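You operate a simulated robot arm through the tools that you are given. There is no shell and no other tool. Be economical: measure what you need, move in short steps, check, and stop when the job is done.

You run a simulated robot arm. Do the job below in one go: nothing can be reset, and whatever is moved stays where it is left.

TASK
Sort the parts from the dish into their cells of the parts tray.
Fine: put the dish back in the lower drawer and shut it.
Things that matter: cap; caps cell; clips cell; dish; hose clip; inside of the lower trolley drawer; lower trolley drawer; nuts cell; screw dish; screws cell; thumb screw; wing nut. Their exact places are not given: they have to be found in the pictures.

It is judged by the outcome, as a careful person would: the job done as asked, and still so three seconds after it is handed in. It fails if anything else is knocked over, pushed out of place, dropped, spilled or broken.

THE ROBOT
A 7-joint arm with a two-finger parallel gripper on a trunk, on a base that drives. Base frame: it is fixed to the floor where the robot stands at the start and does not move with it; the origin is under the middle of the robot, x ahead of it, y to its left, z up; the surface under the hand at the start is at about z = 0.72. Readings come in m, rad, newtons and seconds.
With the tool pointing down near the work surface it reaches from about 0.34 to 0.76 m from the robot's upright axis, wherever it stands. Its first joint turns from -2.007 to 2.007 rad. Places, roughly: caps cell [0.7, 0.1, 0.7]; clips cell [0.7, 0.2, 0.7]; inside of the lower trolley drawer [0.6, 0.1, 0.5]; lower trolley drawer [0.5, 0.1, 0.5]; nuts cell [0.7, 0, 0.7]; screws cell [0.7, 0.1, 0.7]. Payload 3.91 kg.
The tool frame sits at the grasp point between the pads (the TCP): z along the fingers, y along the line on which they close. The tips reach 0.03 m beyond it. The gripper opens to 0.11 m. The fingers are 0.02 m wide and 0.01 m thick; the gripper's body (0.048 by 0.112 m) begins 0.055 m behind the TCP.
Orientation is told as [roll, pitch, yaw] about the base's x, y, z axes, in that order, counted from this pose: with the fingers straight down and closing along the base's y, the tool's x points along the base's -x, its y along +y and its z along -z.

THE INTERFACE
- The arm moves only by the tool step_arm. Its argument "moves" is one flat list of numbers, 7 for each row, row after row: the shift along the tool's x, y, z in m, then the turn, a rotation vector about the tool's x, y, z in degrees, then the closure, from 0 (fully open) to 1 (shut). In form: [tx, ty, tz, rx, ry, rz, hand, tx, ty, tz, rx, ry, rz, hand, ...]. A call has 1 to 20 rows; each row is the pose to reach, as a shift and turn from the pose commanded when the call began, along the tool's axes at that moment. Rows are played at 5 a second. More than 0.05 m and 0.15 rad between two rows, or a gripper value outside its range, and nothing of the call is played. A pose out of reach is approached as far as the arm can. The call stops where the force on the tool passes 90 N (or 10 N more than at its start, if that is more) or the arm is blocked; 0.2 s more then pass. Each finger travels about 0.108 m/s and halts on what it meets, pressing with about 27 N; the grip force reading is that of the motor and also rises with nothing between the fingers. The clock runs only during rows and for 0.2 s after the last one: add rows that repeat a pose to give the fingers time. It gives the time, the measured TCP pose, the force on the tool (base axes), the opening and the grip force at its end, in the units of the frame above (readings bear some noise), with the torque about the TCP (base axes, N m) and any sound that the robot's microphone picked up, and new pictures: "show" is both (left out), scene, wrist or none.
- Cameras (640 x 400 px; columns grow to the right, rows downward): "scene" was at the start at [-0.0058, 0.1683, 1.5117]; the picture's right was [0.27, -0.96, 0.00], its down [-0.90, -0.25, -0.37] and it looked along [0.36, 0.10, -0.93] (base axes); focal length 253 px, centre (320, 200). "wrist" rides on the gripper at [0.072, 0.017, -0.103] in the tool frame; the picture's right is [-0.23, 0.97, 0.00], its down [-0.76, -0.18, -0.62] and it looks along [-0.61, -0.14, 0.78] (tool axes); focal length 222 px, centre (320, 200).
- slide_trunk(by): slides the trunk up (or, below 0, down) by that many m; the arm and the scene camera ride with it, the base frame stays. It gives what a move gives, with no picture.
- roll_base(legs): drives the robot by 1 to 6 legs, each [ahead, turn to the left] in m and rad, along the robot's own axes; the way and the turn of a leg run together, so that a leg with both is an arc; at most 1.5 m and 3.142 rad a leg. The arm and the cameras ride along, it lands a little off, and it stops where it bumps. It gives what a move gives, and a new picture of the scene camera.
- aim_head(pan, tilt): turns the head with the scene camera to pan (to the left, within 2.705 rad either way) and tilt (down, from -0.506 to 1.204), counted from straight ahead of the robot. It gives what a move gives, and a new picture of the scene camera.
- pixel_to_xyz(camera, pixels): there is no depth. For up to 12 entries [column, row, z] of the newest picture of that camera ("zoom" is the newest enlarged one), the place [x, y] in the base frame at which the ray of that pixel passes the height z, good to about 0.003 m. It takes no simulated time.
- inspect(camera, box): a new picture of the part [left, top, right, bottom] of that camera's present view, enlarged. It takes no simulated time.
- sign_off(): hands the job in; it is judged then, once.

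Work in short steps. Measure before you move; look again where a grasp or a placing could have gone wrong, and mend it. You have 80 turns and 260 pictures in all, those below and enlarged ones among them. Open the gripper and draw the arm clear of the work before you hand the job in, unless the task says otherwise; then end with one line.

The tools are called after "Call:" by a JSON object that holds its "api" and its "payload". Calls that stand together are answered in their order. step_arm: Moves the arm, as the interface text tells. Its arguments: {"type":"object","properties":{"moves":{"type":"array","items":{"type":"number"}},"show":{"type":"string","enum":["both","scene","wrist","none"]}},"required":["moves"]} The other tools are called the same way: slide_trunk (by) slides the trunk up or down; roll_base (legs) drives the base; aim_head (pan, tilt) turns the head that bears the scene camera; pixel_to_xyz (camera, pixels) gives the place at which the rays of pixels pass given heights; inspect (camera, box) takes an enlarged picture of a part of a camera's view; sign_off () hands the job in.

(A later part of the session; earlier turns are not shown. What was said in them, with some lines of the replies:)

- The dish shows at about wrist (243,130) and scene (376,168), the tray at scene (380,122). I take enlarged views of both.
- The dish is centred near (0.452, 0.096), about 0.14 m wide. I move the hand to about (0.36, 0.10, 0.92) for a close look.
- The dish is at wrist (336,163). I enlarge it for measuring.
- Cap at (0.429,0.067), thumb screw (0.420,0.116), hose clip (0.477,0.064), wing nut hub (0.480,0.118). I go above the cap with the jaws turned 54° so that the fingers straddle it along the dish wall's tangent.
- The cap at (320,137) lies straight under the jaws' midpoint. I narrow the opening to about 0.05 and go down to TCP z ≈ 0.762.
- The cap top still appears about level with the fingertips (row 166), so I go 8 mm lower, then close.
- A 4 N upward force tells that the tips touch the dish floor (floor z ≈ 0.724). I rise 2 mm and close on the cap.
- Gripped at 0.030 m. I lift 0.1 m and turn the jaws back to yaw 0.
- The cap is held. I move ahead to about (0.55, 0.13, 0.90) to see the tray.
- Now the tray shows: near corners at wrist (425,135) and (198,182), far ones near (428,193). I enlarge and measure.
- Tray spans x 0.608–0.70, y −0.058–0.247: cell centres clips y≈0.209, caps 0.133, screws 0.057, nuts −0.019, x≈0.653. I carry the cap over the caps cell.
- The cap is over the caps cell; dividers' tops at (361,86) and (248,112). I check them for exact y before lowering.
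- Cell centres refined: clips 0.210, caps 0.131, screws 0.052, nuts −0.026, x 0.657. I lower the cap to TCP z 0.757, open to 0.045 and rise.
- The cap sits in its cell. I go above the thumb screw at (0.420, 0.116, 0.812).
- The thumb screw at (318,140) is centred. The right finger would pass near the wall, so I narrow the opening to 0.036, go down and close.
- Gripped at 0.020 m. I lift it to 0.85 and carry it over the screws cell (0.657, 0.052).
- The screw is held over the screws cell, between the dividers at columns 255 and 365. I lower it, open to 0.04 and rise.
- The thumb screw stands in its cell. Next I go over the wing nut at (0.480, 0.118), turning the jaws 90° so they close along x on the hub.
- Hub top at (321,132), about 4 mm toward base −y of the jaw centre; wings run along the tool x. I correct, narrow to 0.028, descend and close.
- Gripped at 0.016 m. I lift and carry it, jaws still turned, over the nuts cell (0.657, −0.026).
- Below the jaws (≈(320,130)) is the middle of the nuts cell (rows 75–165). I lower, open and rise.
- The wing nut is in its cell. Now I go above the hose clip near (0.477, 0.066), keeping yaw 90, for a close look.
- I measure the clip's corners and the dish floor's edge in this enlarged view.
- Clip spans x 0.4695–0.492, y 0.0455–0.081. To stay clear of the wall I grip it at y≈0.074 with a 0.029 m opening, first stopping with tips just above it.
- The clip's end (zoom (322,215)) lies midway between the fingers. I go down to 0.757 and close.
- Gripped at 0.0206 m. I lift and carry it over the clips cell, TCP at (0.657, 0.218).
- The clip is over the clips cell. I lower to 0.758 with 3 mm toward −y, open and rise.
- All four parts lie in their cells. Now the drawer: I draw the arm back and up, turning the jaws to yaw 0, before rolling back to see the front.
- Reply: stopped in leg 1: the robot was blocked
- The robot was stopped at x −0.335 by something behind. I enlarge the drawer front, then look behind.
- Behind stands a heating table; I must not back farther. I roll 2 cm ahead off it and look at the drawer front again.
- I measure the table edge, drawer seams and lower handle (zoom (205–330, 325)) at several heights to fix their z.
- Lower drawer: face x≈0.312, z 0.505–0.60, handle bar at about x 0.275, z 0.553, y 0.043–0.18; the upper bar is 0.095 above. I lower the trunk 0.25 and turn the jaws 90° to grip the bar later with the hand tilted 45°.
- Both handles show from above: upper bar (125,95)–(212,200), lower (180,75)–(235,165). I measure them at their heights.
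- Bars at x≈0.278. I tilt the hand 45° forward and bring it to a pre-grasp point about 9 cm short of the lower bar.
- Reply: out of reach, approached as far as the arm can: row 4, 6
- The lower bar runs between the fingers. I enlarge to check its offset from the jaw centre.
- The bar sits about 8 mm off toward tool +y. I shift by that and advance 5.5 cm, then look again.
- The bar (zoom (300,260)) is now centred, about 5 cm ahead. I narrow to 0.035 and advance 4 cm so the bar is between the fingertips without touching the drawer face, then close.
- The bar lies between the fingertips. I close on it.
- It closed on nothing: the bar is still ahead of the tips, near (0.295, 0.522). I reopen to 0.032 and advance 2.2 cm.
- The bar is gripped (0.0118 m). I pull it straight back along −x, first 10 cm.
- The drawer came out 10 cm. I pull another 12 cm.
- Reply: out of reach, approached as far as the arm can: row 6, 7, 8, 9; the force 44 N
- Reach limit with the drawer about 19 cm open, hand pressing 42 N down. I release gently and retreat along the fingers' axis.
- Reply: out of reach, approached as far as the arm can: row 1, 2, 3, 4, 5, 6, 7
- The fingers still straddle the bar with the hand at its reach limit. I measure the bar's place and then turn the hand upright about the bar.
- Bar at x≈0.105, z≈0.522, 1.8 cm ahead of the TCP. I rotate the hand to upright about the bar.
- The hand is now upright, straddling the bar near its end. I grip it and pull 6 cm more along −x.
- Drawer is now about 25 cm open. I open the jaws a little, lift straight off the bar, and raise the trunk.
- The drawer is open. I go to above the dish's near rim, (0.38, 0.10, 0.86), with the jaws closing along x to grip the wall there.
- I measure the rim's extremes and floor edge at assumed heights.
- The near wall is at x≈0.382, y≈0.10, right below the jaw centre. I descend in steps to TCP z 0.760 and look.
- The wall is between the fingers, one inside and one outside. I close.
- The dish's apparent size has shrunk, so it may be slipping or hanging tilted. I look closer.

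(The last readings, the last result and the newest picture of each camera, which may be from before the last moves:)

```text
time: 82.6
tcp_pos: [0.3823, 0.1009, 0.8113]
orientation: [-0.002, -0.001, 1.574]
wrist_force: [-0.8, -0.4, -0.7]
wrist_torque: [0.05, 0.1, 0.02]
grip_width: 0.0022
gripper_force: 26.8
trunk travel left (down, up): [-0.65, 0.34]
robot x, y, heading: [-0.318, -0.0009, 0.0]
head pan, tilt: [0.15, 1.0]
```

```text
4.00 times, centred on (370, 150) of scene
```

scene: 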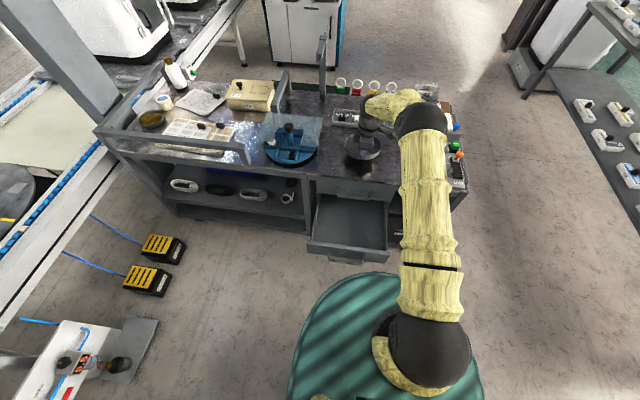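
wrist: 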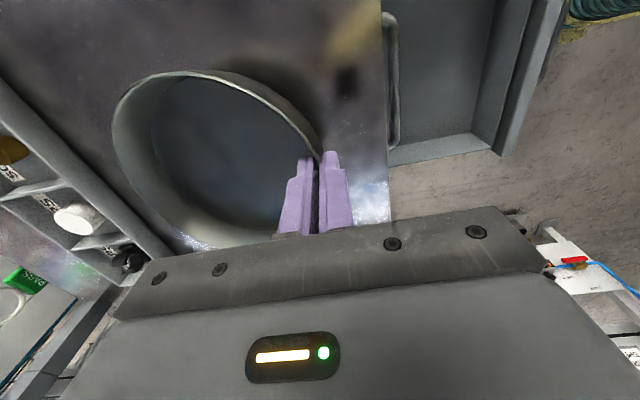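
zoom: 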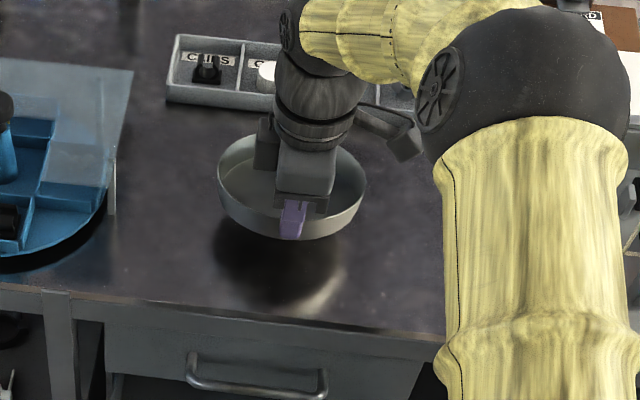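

The dish is held, its far side sagging because the flared wall aligned to the pads. I lift, draw it back over the open drawer and turn it to yaw 0 so the hand stands at the drawer's left side.

Call:
{"api": "step_arm", "payload": {"moves": [0, 0, -0.03, 0, 0, 0, 1, 0, 0.01, -0.06, 0, 0, 0, 1, 0, 0.04, -0.06, 0, 0, 0, 1, 0, 0.075, -0.06, 0, 0, 0, 1, 0, 0.11, -0.06, 0, 0, 0, 1, -0.005, 0.14, -0.06, 0, 0, 7, 1, -0.01, 0.165, -0.06, 0, 0, 15, 1, -0.02, 0.185, -0.06, 0, 0, 22.5, 1, -0.03, 0.192, -0.06, 0, 0, 30, 1, -0.04, 0.192, -0.06, 0, 0, 37.5, 1, -0.05, 0.192, -0.06, 0, 0, 45, 1, -0.058, 0.192, -0.06, 0, 0, 52.5, 1, -0.066, 0.192, -0.06, 0, 0, 60, 1, -0.074, 0.192, -0.06, 0, 0, 67.5, 1, -0.082, 0.192, -0.06, 0, 0, 75, 1, -0.082, 0.192, -0.06, 0, 0, 82.5, 1, -0.082, 0.192, -0.06, 0, 0, 90, 1, -0.082, 0.192, -0.06, 0, 0, 90, 1]}}

Call:
{"api": "inspect", "payload": {"camera": "scene", "box": [280, 130, 440, 290]}}

```text
time: 86.4
tcp_pos: [0.1887, 0.1831, 0.8712]
orientation: [-0.001, -0.001, 0.001]
wrist_force: [0.1, -0.7, -1.0]
wrist_torque: [0.05, -0.01, 0.01]
grip_width: 0.002
gripper_force: 26.6
trunk travel left (down, up): [-0.65, 0.34]
robot x, y, heading: [-0.3159, -0.0031, 0.002]
head pan, tilt: [0.15, 1.0]
```

scene: 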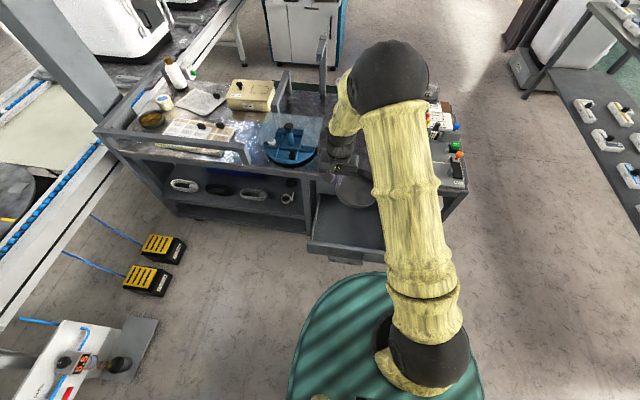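
wrist: 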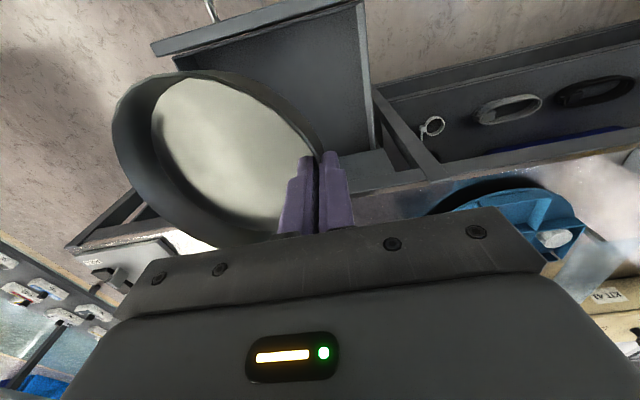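

```text
2.50 times, centred on (360, 210) of scene
```

zoom: 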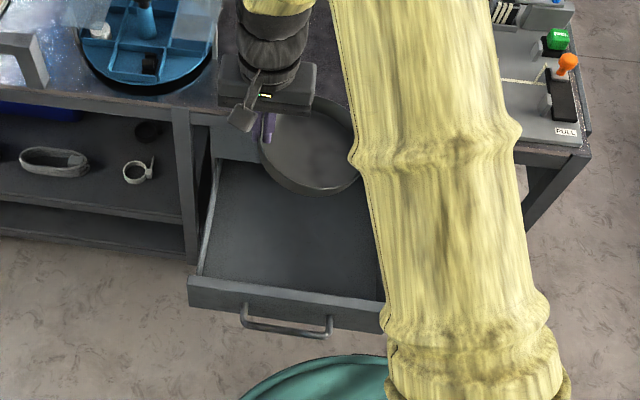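

The dish hangs over the drawer. I measure the drawer's front panel, side walls and floor heights before lowering.

Call:
{"api": "pixel_to_xyz", "payload": {"camera": "zoom", "pixels": [[190, 278, 0.58], [200, 276, 0.58], [383, 298, 0.58], [213, 160, 0.58], [220, 165, 0.5], [200, 275, 0.5], [245, 320, 0.522], [240, 132, 0.72], [190, 278, 0.56]]}}

Call:
{"api": "pixel_to_xyz", "payload": {"camera": "wrist", "pixels": [[155, 45, 0.58], [357, 5, 0.58], [357, 5, 0.56], [367, 120, 0.58], [372, 147, 0.58]]}}

Call:
{"api": "inspect", "payload": {"camera": "wrist", "box": [100, 0, 420, 200]}}

```text
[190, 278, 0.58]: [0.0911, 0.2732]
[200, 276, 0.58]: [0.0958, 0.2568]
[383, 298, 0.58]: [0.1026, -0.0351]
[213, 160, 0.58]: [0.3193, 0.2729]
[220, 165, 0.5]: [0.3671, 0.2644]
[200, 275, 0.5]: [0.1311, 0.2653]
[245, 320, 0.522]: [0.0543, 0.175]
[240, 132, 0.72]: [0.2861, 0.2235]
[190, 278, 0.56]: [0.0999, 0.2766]
```

```text
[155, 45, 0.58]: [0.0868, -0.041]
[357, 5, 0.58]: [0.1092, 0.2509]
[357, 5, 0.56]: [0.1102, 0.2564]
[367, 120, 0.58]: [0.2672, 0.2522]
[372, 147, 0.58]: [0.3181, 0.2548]
```

```text
2.00 times, centred on (260, 100) of wrist
```

zoom: 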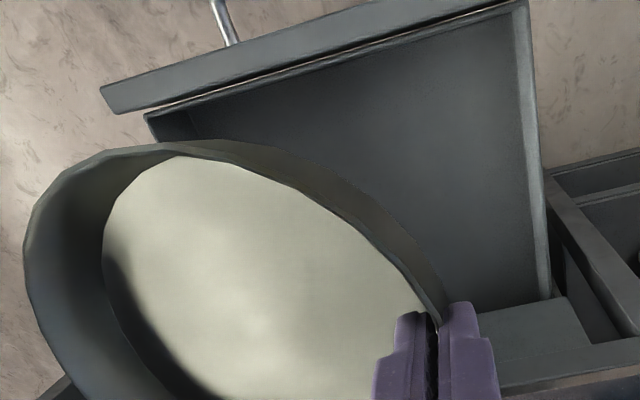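

Front panel's inner face is at x≈0.105, left wall y≈0.252. I shift to TCP (0.194, 0.163), and tilt the hand 11° to level the dish.

Call:
{"api": "step_arm", "payload": {"moves": [-0.003, -0.01, 0, 4, 0, 0, 1, -0.005, -0.02, 0, 8, 0, 0, 1, -0.005, -0.02, 0, 11, 0, 0, 1, -0.005, -0.02, 0, 11, 0, 0, 1]}}

Call:
{"api": "inspect", "payload": {"camera": "scene", "box": [300, 120, 400, 270]}}

```text
time: 87.4
tcp_pos: [0.1939, 0.1631, 0.8715]
orientation: [-0.193, -0.001, 0.0]
wrist_force: [0.6, -0.2, -1.0]
wrist_torque: [0.07, -0.01, -0.01]
grip_width: 0.0023
gripper_force: 27.1
trunk travel left (down, up): [-0.65, 0.34]
robot x, y, heading: [-0.3209, 0.0004, 0.001]
head pan, tilt: [0.15, 1.0]
```

scene: 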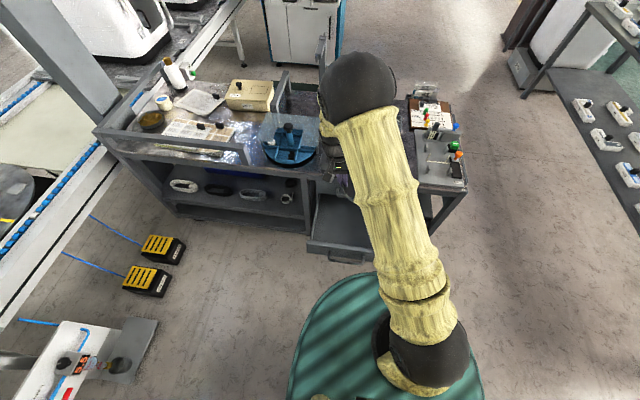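
wrist: 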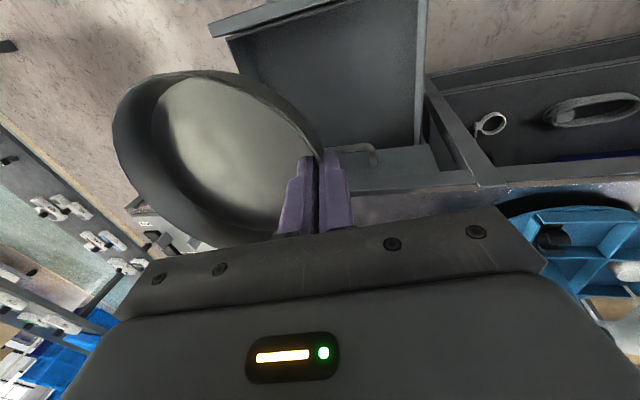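

```text
2.67 times, centred on (350, 195) of scene
```

zoom: 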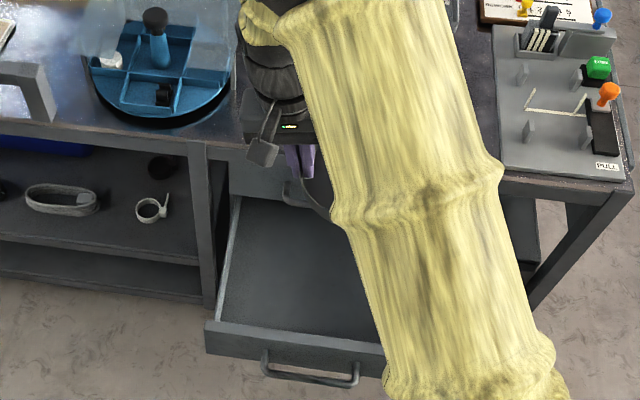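

The dish's far side looks level now. I lower the trunk by 0.22 and look.

Call:
{"api": "slide_trunk", "payload": {"by": -0.22}}

Call:
{"api": "step_arm", "payload": {"moves": [0, 0, 0, 0, 0, 0, 1]}}

```text
time: 89.7
tcp_pos: [0.1948, 0.1624, 0.6509]
orientation: [-0.192, 0.0, 0.001]
wrist_force: [0.5, 0.1, -1.4]
wrist_torque: [0.11, 0.02, 0.01]
grip_width: 0.0022
gripper_force: 27.0
trunk travel left (down, up): [-0.43, 0.56]
robot x, y, heading: [-0.3136, 0.0037, 0.008]
head pan, tilt: [0.15, 1.0]
```

```text
time: 90.1
tcp_pos: [0.1937, 0.1641, 0.6513]
orientation: [-0.193, -0.002, 0.004]
wrist_force: [-0.1, -0.3, -1.5]
wrist_torque: [0.1, 0.02, 0.02]
grip_width: 0.0023
gripper_force: 27.4
trunk travel left (down, up): [-0.43, 0.56]
robot x, y, heading: [-0.3132, -0.0017, 0.006]
head pan, tilt: [0.15, 1.0]
```

scene: 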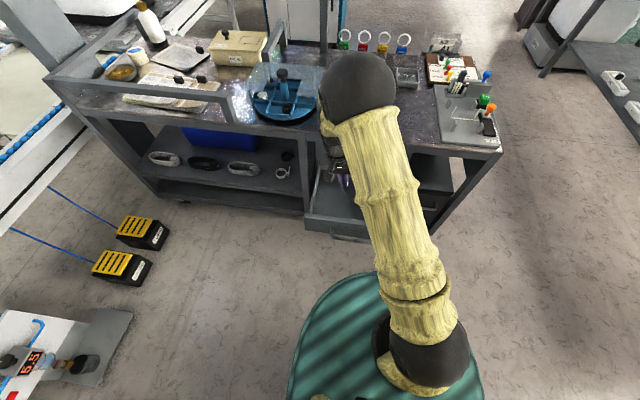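
wrist: 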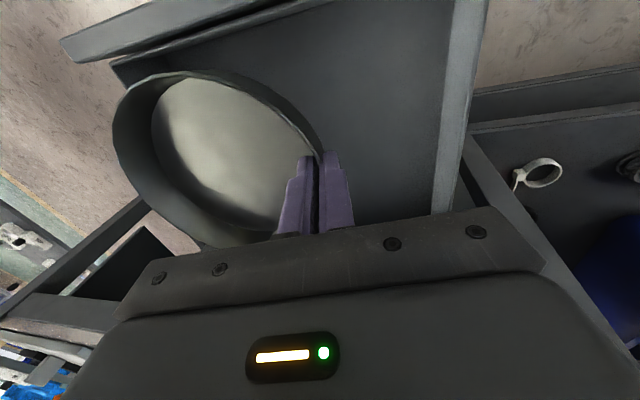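

Clear of front panel and sides. I lower 9 cm straight down with the arm.

Call:
{"api": "step_arm", "payload": {"moves": [0, 0.0057, 0.0295, 0, 0, 0, 1, 0, 0.0115, 0.059, 0, 0, 0, 1, 0, 0.0172, 0.088, 0, 0, 0, 1, 0, 0.0172, 0.088, 0, 0, 0, 1]}}

```text
time: 91.1
tcp_pos: [0.1931, 0.1636, 0.5609]
orientation: [-0.192, 0.0, 0.002]
wrist_force: [-0.1, 1.1, -0.8]
wrist_torque: [0.03, 0.02, -0.03]
grip_width: 0.002
gripper_force: 27.4
trunk travel left (down, up): [-0.43, 0.56]
robot x, y, heading: [-0.3133, -0.0021, -0.002]
head pan, tilt: [0.15, 1.0]
```

scene: 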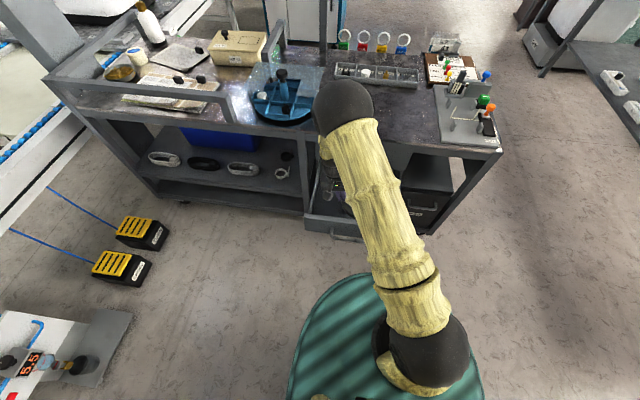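
wrist: 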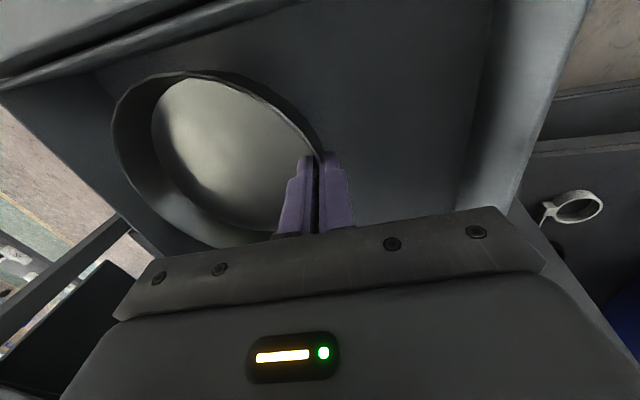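

Still free, or just touching. I lower 1 cm more and read the force.

Call:
{"api": "step_arm", "payload": {"moves": [0, 0.001, 0.005, 0, 0, 0, 1, 0, 0.002, 0.01, 0, 0, 0, 1, 0, 0.002, 0.01, 0, 0, 0, 1], "show": "wrist"}}

```text
time: 91.9
tcp_pos: [0.1935, 0.1633, 0.5507]
orientation: [-0.193, -0.001, 0.001]
wrist_force: [0.3, 0.2, -1.0]
wrist_torque: [0.08, -0.01, 0.02]
grip_width: 0.0018
gripper_force: 27.2
trunk travel left (down, up): [-0.43, 0.56]
robot x, y, heading: [-0.3166, -0.002, -0.002]
head pan, tilt: [0.15, 1.0]
```

wrist: 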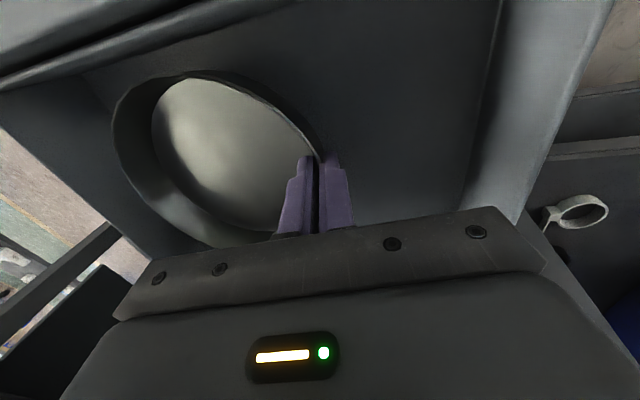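

No contact yet. I lower another 1.2 cm.

Call:
{"api": "step_arm", "payload": {"moves": [0, 0.0012, 0.006, 0, 0, 0, 1, 0, 0.0024, 0.012, 0, 0, 0, 1, 0, 0.0024, 0.012, 0, 0, 0, 1], "show": "wrist"}}

```text
time: 92.7
tcp_pos: [0.1946, 0.1632, 0.5397]
orientation: [-0.192, -0.002, 0.002]
wrist_force: [0.1, -0.2, -1.5]
wrist_torque: [0.09, 0.01, 0.0]
grip_width: 0.0022
gripper_force: 27.4
trunk travel left (down, up): [-0.43, 0.56]
robot x, y, heading: [-0.3137, -0.0001, 0.0]
head pan, tilt: [0.15, 1.0]
```

wrist: 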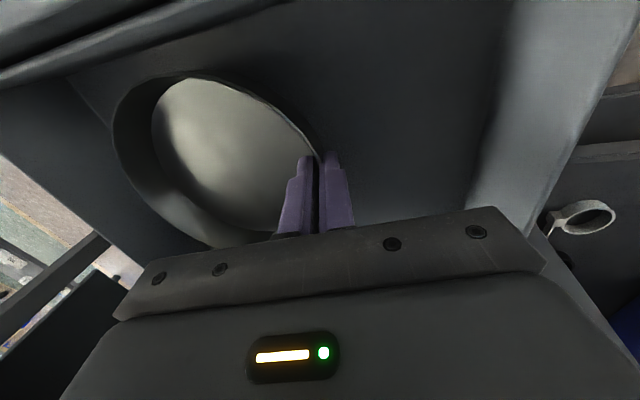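

Still hanging free. Another 1.2 cm.

Call:
{"api": "step_arm", "payload": {"moves": [0, 0.0012, 0.006, 0, 0, 0, 1, 0, 0.0024, 0.012, 0, 0, 0, 1, 0, 0.0024, 0.012, 0, 0, 0, 1], "show": "wrist"}}

```text
time: 93.5
tcp_pos: [0.1952, 0.1643, 0.5272]
orientation: [-0.193, -0.001, 0.002]
wrist_force: [0.0, -0.3, -1.4]
wrist_torque: [0.09, 0.0, -0.01]
grip_width: 0.0021
gripper_force: 27.0
trunk travel left (down, up): [-0.43, 0.56]
robot x, y, heading: [-0.3165, -0.0013, 0.001]
head pan, tilt: [0.15, 1.0]
```

wrist: 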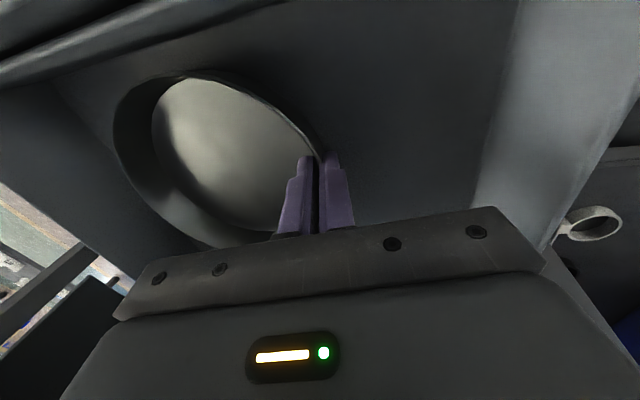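

Still free; another 1 cm.

Call:
{"api": "step_arm", "payload": {"moves": [0, 0.001, 0.005, 0, 0, 0, 1, 0, 0.002, 0.01, 0, 0, 0, 1, 0, 0.002, 0.01, 0, 0, 0, 1], "show": "wrist"}}

```text
time: 94.3
tcp_pos: [0.1958, 0.1629, 0.5189]
orientation: [-0.193, -0.004, 0.002]
wrist_force: [1.4, -0.9, 17.2]
wrist_torque: [-0.12, -0.03, 0.01]
grip_width: 0.0023
gripper_force: 26.3
trunk travel left (down, up): [-0.43, 0.56]
robot x, y, heading: [-0.3146, -0.0004, 0.0]
head pan, tilt: [0.15, 1.0]
```

wrist: 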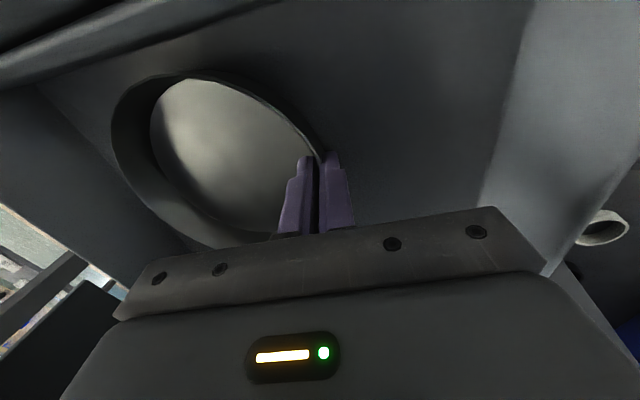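

Contact: 17 N up, little torque, so the dish rests nearly level. I open slowly and retreat along the fingers' axis.

Call:
{"api": "step_arm", "payload": {"moves": [0, -0.0002, -0.001, 0, 0, 0, 0.9, 0, -0.0002, -0.001, 0, 0, 0, 0.8, 0, -0.0002, -0.001, 0, 0, 0, 0.75, 0, -0.0002, -0.001, 0, 0, 0, 0.75, 0, 0, -0.02, 0, 0, 0, 0.75, 0, 0, -0.05, 0, 0, 0, 0.75, 0, 0, -0.09, 0, 0, 0, 0.75, 0, 0, -0.13, 0, 0, 0, 0.75]}}

```text
time: 96.1
tcp_pos: [0.1948, 0.1884, 0.6421]
orientation: [-0.195, -0.001, 0.002]
wrist_force: [0.9, 1.0, -0.8]
wrist_torque: [-0.01, -0.01, 0.0]
grip_width: 0.0275
gripper_force: 0.1
trunk travel left (down, up): [-0.43, 0.56]
robot x, y, heading: [-0.3172, -0.0032, 0.003]
head pan, tilt: [0.15, 1.0]
```

scene: 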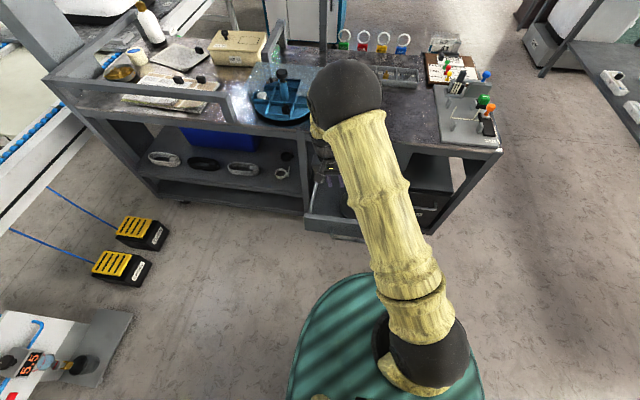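
wrist: 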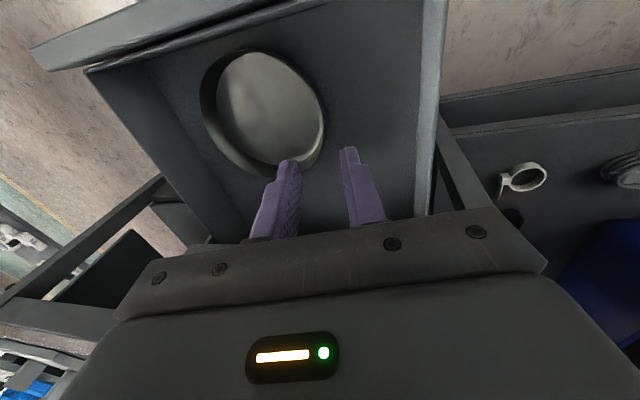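

The dish stands flat in the drawer, clear of front and sides. I rise 10 cm and untilt, then turn to yaw 90.

Call:
{"api": "step_arm", "payload": {"moves": [0, 0, -0.04, 0, 0, 0, 0.72, 0, 0, -0.08, -5, 0, 0, 0.72, 0, 0, -0.1, -11, 0, 0, 0.72, 0, 0, -0.1, -11, 0, 0, 0.72], "show": "none"}}

Call:
{"api": "step_arm", "payload": {"moves": [0.01, 0, 0, 0, 0, -7.5, 0.72, 0.02, -0.01, 0, 0, 0, -15, 0.72, 0.03, -0.02, 0, 0, 0, -22.5, 0.72, 0.04, -0.03, 0, 0, 0, -30, 0.72, 0.05, -0.04, 0, 0, 0, -37.5, 0.72, 0.06, -0.05, 0, 0, 0, -45, 0.72, 0.075, -0.06, 0, 0, 0, -52.5, 0.72, 0.09, -0.07, 0, 0, 0, -60, 0.72, 0.105, -0.08, 0, 0, 0, -67.5, 0.72, 0.12, -0.085, 0, 0, 0, -75, 0.72, 0.135, -0.085, 0, 0, 0, -82.5, 0.72, 0.14, -0.085, 0, 0, 0, -90, 0.72, 0.14, -0.085, 0, 0, 0, -90, 0.72]}}

```text
time: 97.1
tcp_pos: [0.1926, 0.2075, 0.7422]
orientation: [0.0, 0.0, 0.002]
wrist_force: [-0.2, -0.6, -0.2]
wrist_torque: [0.04, 0.01, 0.03]
grip_width: 0.031
gripper_force: 0.1
trunk travel left (down, up): [-0.43, 0.56]
robot x, y, heading: [-0.3102, -0.0047, 0.002]
head pan, tilt: [0.15, 1.0]
```

```text
time: 99.9
tcp_pos: [0.0552, 0.1226, 0.7411]
orientation: [-0.002, 0.0, 1.575]
wrist_force: [-0.5, 0.2, -1.3]
wrist_torque: [0.0, 0.0, 0.0]
grip_width: 0.0307
gripper_force: 0.0
trunk travel left (down, up): [-0.43, 0.56]
robot x, y, heading: [-0.3137, -0.0023, -0.001]
head pan, tilt: [0.15, 1.0]
```

scene: 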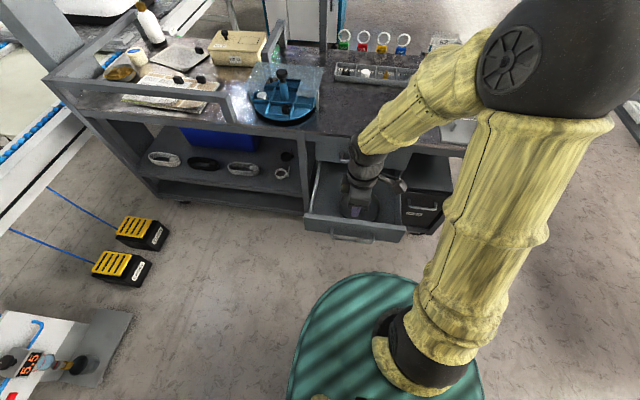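
wrist: 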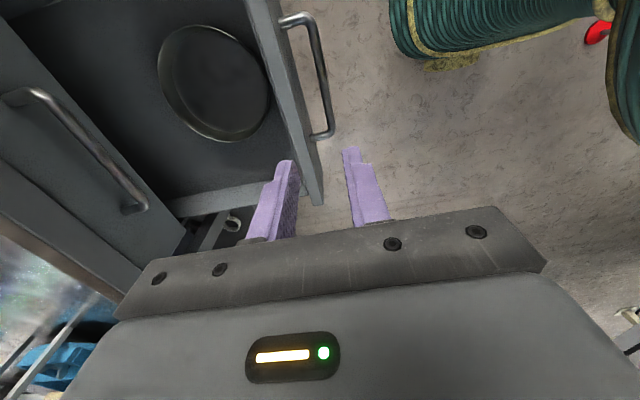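

Dish is fine in the drawer; the lower bar runs (315,25)–(328,130). I measure it.

Call:
{"api": "pixel_to_xyz", "payload": {"camera": "wrist", "pixels": [[316, 40, 0.522], [322, 80, 0.522], [327, 120, 0.522], [275, 60, 0.58], [258, 60, 0.58]]}}

```text
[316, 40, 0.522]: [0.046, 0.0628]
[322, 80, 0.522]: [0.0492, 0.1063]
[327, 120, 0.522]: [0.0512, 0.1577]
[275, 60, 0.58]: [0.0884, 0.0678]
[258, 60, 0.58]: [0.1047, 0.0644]
```

Bar at x≈0.049. I shift 6 mm back, descend to TCP z 0.534, grip and then push.

Call:
{"api": "step_arm", "payload": {"moves": [0, 0.006, 0.04, 0, 0, 0, 0.72, 0, 0.006, 0.085, 0, 0, 0, 0.72, 0, 0.006, 0.13, 0, 0, 0, 0.72, 0, 0.006, 0.17, 0, 0, 0, 0.72, 0, 0.006, 0.19, 0, 0, 0, 0.72, 0, 0.006, 0.207, 0, 0, 0, 0.72, 0, 0.006, 0.207, 0, 0, 0, 0.72, 0, 0.006, 0.207, 0, 0, 0, 1, 0, 0.006, 0.207, 0, 0, 0, 1], "show": "wrist"}}

```text
time: 101.9
tcp_pos: [0.049, 0.1228, 0.5352]
orientation: [-0.002, 0.0, 1.573]
wrist_force: [0.1, -1.2, -3.7]
wrist_torque: [0.0, -0.01, 0.39]
grip_width: 0.0117
gripper_force: 44.9
trunk travel left (down, up): [-0.43, 0.56]
robot x, y, heading: [-0.3176, -0.0032, -0.003]
head pan, tilt: [0.15, 1.0]
```

wrist: 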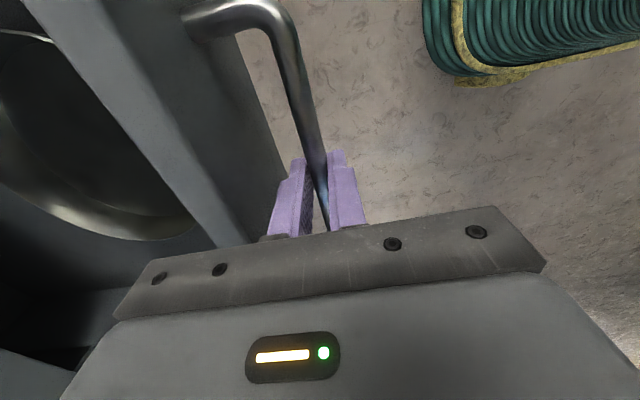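

Gripped (0.0117 m). I push 13 cm along +x, gently.

Call:
{"api": "step_arm", "payload": {"moves": [0, -0.01, 0, 0, 0, 0, 1, 0, -0.022, 0, 0, 0, 0, 1, 0, -0.036, 0, 0, 0, 0, 1, 0, -0.05, 0, 0, 0, 0, 1, 0, -0.064, 0, 0, 0, 0, 1, 0, -0.078, 0, 0, 0, 0, 1, 0, -0.092, 0, 0, 0, 0, 1, 0, -0.106, 0, 0, 0, 0, 1, 0, -0.12, 0, 0, 0, 0, 1, 0, -0.13, 0, 0, 0, 0, 1, 0, -0.13, 0, 0, 0, 0, 1]}}

```text
time: 104.3
tcp_pos: [0.1781, 0.1225, 0.5357]
orientation: [-0.002, 0.0, 1.572]
wrist_force: [0.8, 5.4, -3.5]
wrist_torque: [0.39, -0.02, 0.35]
grip_width: 0.0117
gripper_force: 44.9
trunk travel left (down, up): [-0.43, 0.56]
robot x, y, heading: [-0.3158, -0.0018, 0.003]
head pan, tilt: [0.15, 1.0]
```

scene: 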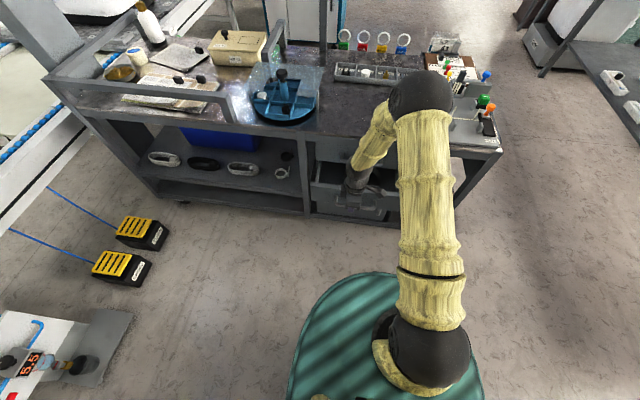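
wrist: 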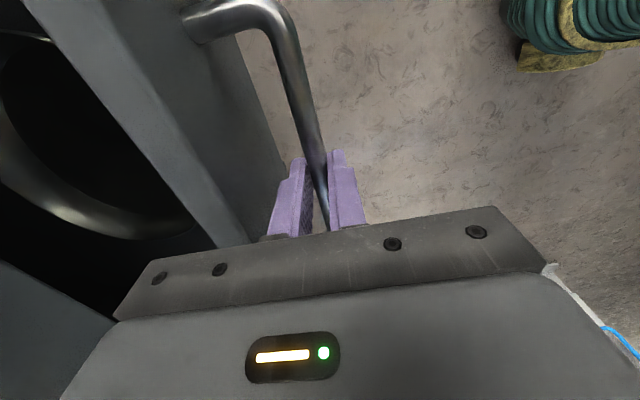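

The drawer has about 12 cm left. The upper handle prevents going on upright, so I loosen and tilt the hand about the bar, first 24°.

Call:
{"api": "step_arm", "payload": {"moves": [0, 0, 0, 0, 0, 0, 0.72, 0, 0, 0, 0, 0, 0, 0.72, 0, 0.0018, -0.002, 8, 0, 0, 0.72, 0, 0.0036, -0.004, 16, 0, 0, 0.72, 0, 0.0053, -0.005, 24, 0, 0, 0.72, 0, 0.0053, -0.005, 24, 0, 0, 0.72]}}

```text
time: 105.7
tcp_pos: [0.1737, 0.1227, 0.5395]
orientation: [-0.422, -0.001, 1.571]
wrist_force: [0.0, -0.4, -0.6]
wrist_torque: [-0.01, -0.03, 0.0]
grip_width: 0.0306
gripper_force: 0.1
trunk travel left (down, up): [-0.43, 0.56]
robot x, y, heading: [-0.3145, 0.0006, 0.002]
head pan, tilt: [0.15, 1.0]
```

scene: 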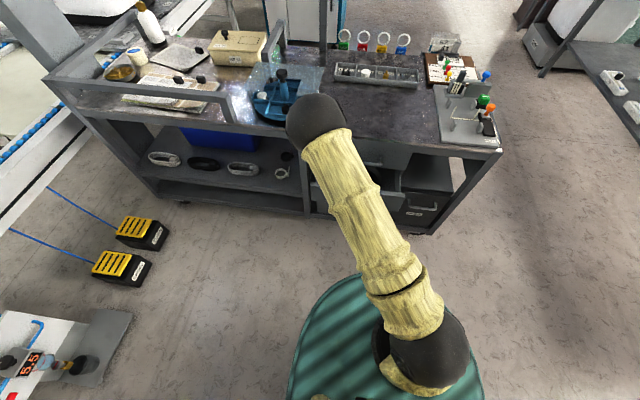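
wrist: 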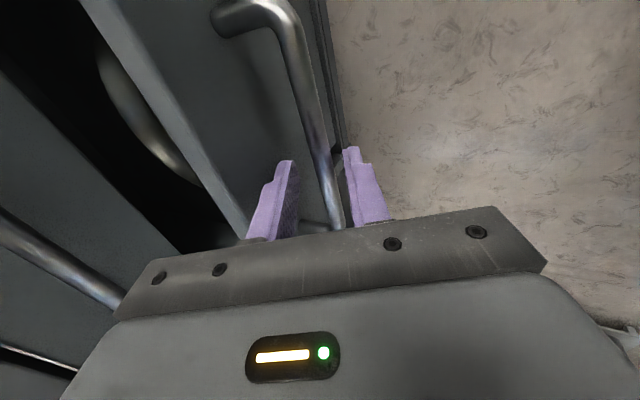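

Nothing disturbed; the elbow is the same way as when I opened the drawer. I tilt the remaining 21°.

Call:
{"api": "step_arm", "payload": {"moves": [0, 0.0018, 0, 7, 0, 0, 0.72, 0, 0.0036, 0, 14, 0, 0, 0.72, 0, 0.0053, 0.001, 21, 0, 0, 0.72, 0, 0.0053, 0.001, 21, 0, 0, 0.72]}}

Call:
{"api": "inspect", "payload": {"camera": "wrist", "box": [230, 60, 430, 240]}}

```text
time: 106.7
tcp_pos: [0.1687, 0.1218, 0.5377]
orientation: [-0.787, 0.0, 1.574]
wrist_force: [-0.7, -0.3, 0.2]
wrist_torque: [-0.01, 0.01, -0.01]
grip_width: 0.0309
gripper_force: 0.0
trunk travel left (down, up): [-0.43, 0.56]
robot x, y, heading: [-0.316, -0.0033, 0.005]
head pan, tilt: [0.15, 1.0]
```

scene: 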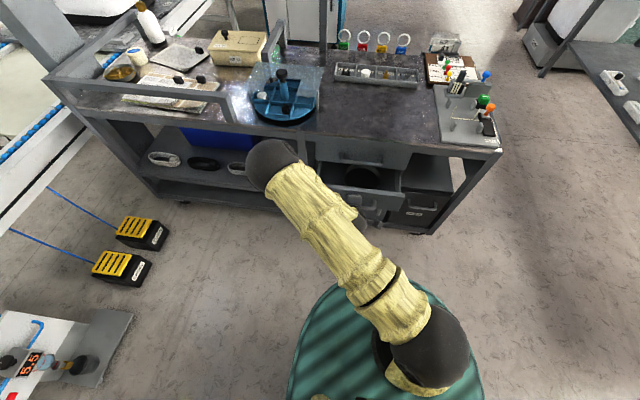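
wrist: 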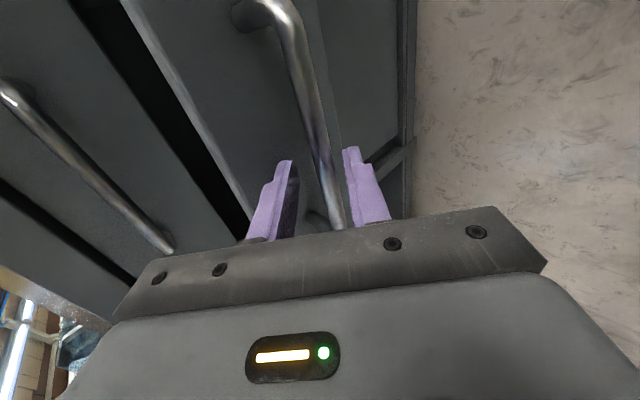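

```text
2.22 times, centred on (330, 150) of wrist
```

zoom: 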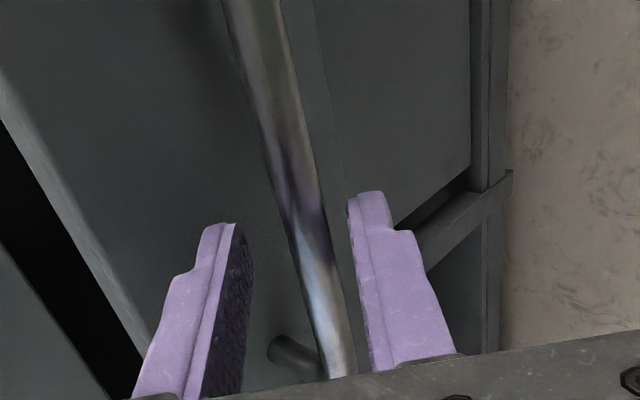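

The bar lies between the fingers. I grip and push 10 cm along +x.

Call:
{"api": "step_arm", "payload": {"moves": [0, 0, 0, 0, 0, 0, 1, 0, 0, 0, 0, 0, 0, 1, 0, -0.007, 0.007, 0, 0, 0, 1, 0, -0.0155, 0.0155, 0, 0, 0, 1, 0, -0.025, 0.025, 0, 0, 0, 1, 0, -0.035, 0.035, 0, 0, 0, 1, 0, -0.045, 0.045, 0, 0, 0, 1, 0, -0.055, 0.055, 0, 0, 0, 1, 0, -0.064, 0.064, 0, 0, 0, 1, 0, -0.0707, 0.0707, 0, 0, 0, 1, 0, -0.0707, 0.0707, 0, 0, 0, 1]}}

```text
time: 109.1
tcp_pos: [0.268, 0.1215, 0.5352]
orientation: [-0.783, 0.002, 1.573]
wrist_force: [-0.5, 0.8, -25.7]
wrist_torque: [-0.55, 0.37, -0.26]
grip_width: 0.0115
gripper_force: 45.1
trunk travel left (down, up): [-0.43, 0.56]
robot x, y, heading: [-0.3156, -0.0002, 0.001]
head pan, tilt: [0.15, 1.0]
```

scene: 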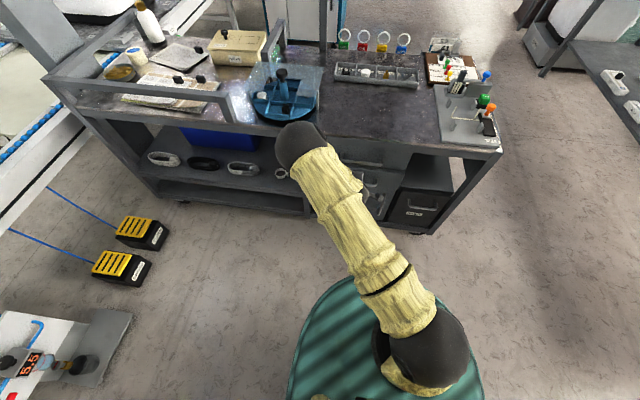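
wrist: 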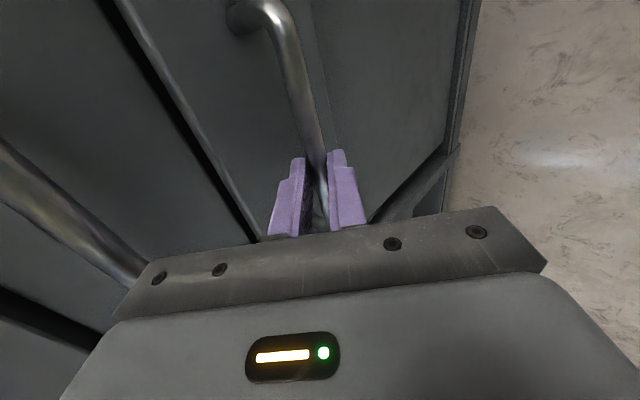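

Almost shut. I ease 4 mm down and push the last 2 cm.

Call:
{"api": "step_arm", "payload": {"moves": [0, 0.001, 0.006, 0, 0, 0, 1, 0, -0.003, 0.0095, 0, 0, 0, 1, 0, -0.007, 0.0135, 0, 0, 0, 1, 0, -0.011, 0.0175, 0, 0, 0, 1, 0, -0.0125, 0.019, 0, 0, 0, 1]}}

Call:
{"api": "inspect", "payload": {"camera": "wrist", "box": [60, 0, 480, 240]}}

```text
time: 110.3
tcp_pos: [0.2886, 0.1227, 0.5307]
orientation: [-0.784, 0.003, 1.572]
wrist_force: [-40.8, -0.1, 5.2]
wrist_torque: [-0.07, 0.34, 0.19]
grip_width: 0.0121
gripper_force: 45.5
trunk travel left (down, up): [-0.43, 0.56]
robot x, y, heading: [-0.3165, -0.0006, 0.002]
head pan, tilt: [0.15, 1.0]
```

scene: 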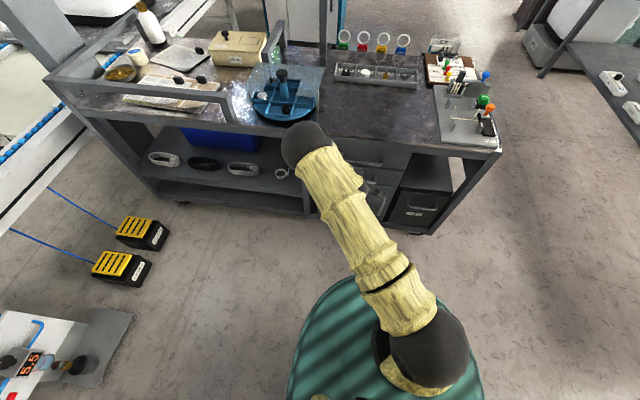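
wrist: 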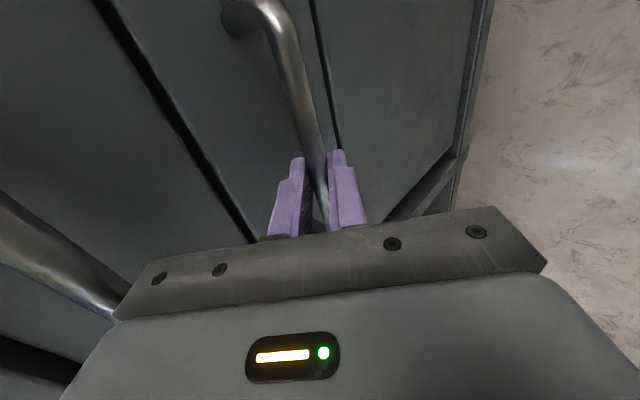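

```text
1.52 times, centred on (270, 120) of wrist
```

zoom: 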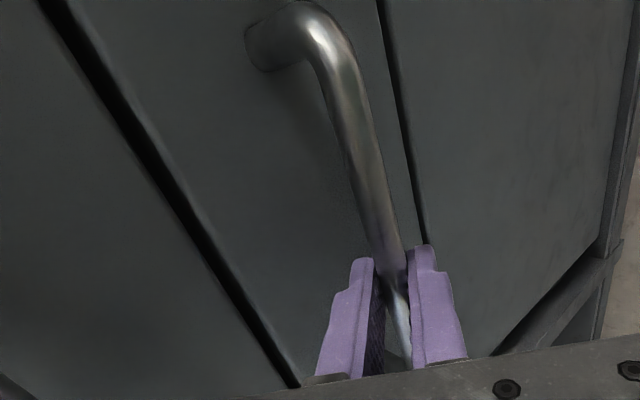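

A 41 N stop and flush faces show that the drawer is shut. I open the jaws and retreat along the fingers' axis.

Call:
{"api": "step_arm", "payload": {"moves": [0, 0, 0, 0, 0, 0, 0.8, 0, 0, 0, 0, 0, 0, 0.7, 0, 0, 0, 0, 0, 0, 0.7, 0, 0, -0.015, 0, 0, 0, 0.7, 0, 0, -0.035, 0, 0, 0, 0.6, 0, 0, -0.06, 0, 0, 0, 0.5, 0, 0, -0.09, 0, 0, 0, 0.5]}}

```text
time: 111.9
tcp_pos: [0.2272, 0.1242, 0.5956]
orientation: [-0.787, -0.001, 1.574]
wrist_force: [0.3, -0.1, 0.1]
wrist_torque: [0.0, -0.01, 0.02]
grip_width: 0.0552
gripper_force: 0.1
trunk travel left (down, up): [-0.43, 0.56]
robot x, y, heading: [-0.3185, -0.0044, 0.003]
head pan, tilt: [0.15, 1.0]
```

scene: 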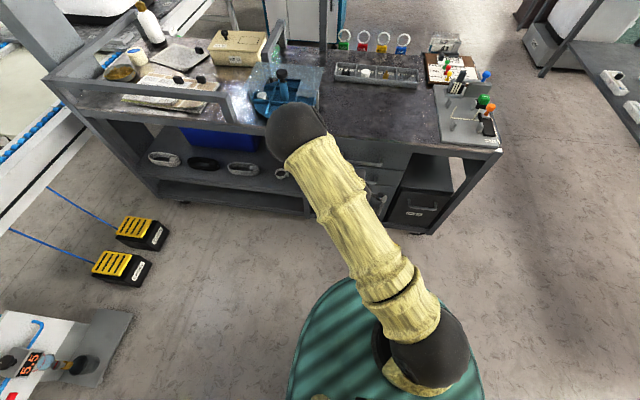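
wrist: 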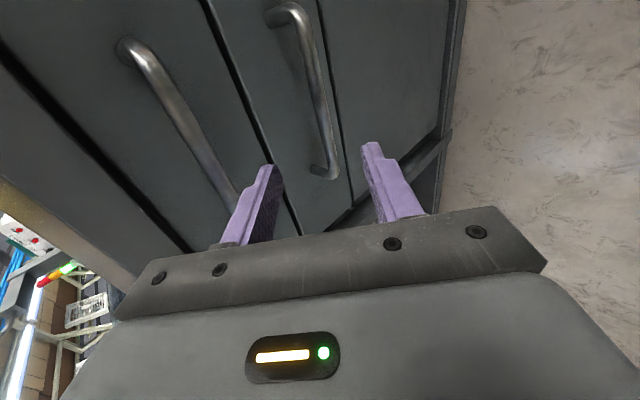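

Off the bar. I draw back 8 cm more, raise the trunk, and make a last check of tray and drawer.

Call:
{"api": "step_arm", "payload": {"moves": [0, 0, -0.035, 0, 0, 0, 0.5, 0, 0, -0.07, 0, 0, 0, 0.5, 0, 0, -0.1, 0, 0, 0, 0.5, 0, 0, -0.1, 0, 0, 0, 0.5], "show": "none"}}

Call:
{"api": "slide_trunk", "payload": {"by": 0.22}}

Call:
{"api": "aim_head", "payload": {"pan": 0.0, "tilt": 0.9}}

Call:
{"api": "inspect", "payload": {"camera": "scene", "box": [200, 60, 440, 260]}}

```text
time: 112.9
tcp_pos: [0.1582, 0.1231, 0.665]
orientation: [-0.787, 0.0, 1.571]
wrist_force: [0.8, 0.4, -0.1]
wrist_torque: [-0.01, 0.0, -0.01]
grip_width: 0.0551
gripper_force: 0.1
trunk travel left (down, up): [-0.43, 0.56]
robot x, y, heading: [-0.3173, 0.0013, 0.003]
head pan, tilt: [0.15, 1.0]
```

```text
time: 115.2
tcp_pos: [0.1589, 0.122, 0.8848]
orientation: [-0.787, -0.001, 1.572]
wrist_force: [0.3, 0.1, -0.4]
wrist_torque: [0.0, 0.0, 0.02]
grip_width: 0.055
gripper_force: 0.1
trunk travel left (down, up): [-0.65, 0.34]
robot x, y, heading: [-0.3154, -0.0016, -0.001]
head pan, tilt: [0.15, 1.0]
```

```text
time: 115.9
tcp_pos: [0.1593, 0.123, 0.8862]
orientation: [-0.787, 0.002, 1.573]
wrist_force: [-0.7, -0.6, 0.5]
wrist_torque: [-0.03, 0.01, 0.01]
grip_width: 0.0549
gripper_force: 0.1
trunk travel left (down, up): [-0.65, 0.34]
robot x, y, heading: [-0.318, 0.0033, 0.004]
head pan, tilt: [0.0, 0.901]
```

scene: 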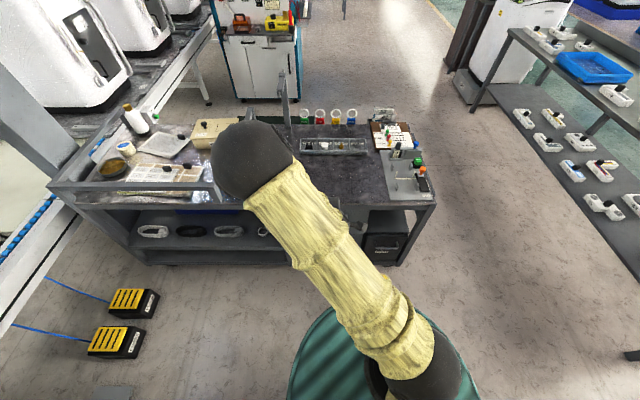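

```text
2.00 times, centred on (320, 160) of scene
```

zoom: 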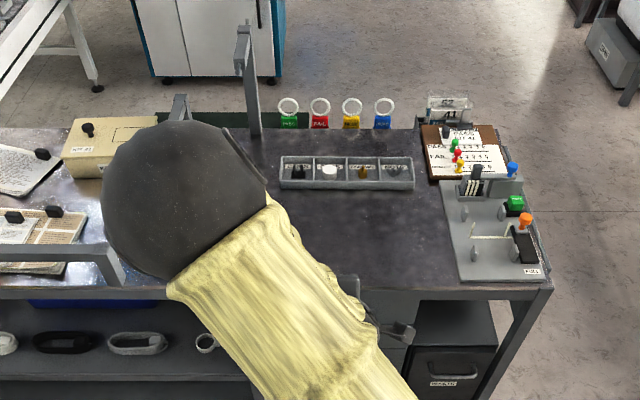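

All four parts lie in their cells. A last wrist look at the drawer front.

Call:
{"api": "step_arm", "payload": {"moves": [0, 0, 0, 0, 0, 0, 0.3, 0, 0, 0, 0, 0, 0, 0], "show": "wrist"}}

```text
time: 116.5
tcp_pos: [0.1581, 0.123, 0.8863]
orientation: [-0.787, 0.0, 1.572]
wrist_force: [0.0, 0.4, -0.4]
wrist_torque: [0.02, 0.02, 0.02]
grip_width: 0.11
gripper_force: 0.1
trunk travel left (down, up): [-0.65, 0.34]
robot x, y, heading: [-0.3103, 0.0003, 0.003]
head pan, tilt: [0.0, 0.901]
```

wrist: 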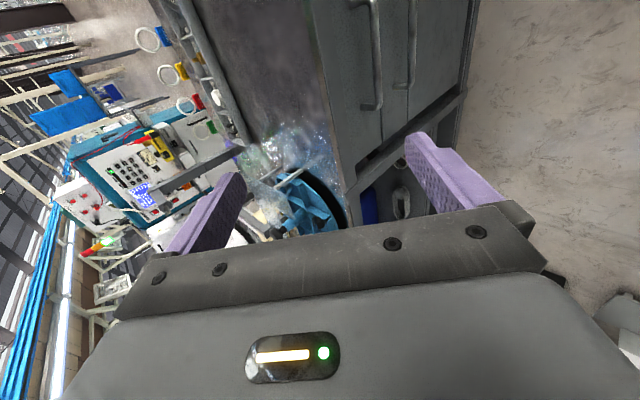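

The drawer front at (400,60) is flush with the upper one, the gripper is open and the arm clear, so I hand the job in.

Call:
{"api": "sign_off", "payload": {}}

```text
The job is handed in.
```

The cap, thumb screw, wing nut and hose clip are each in their cell of the parts tray; the dish is back in the lower drawer and the drawer is shut. While backing up, the base bumped the heating table behind it and stopped; I saw nothing out of place there afterwards.
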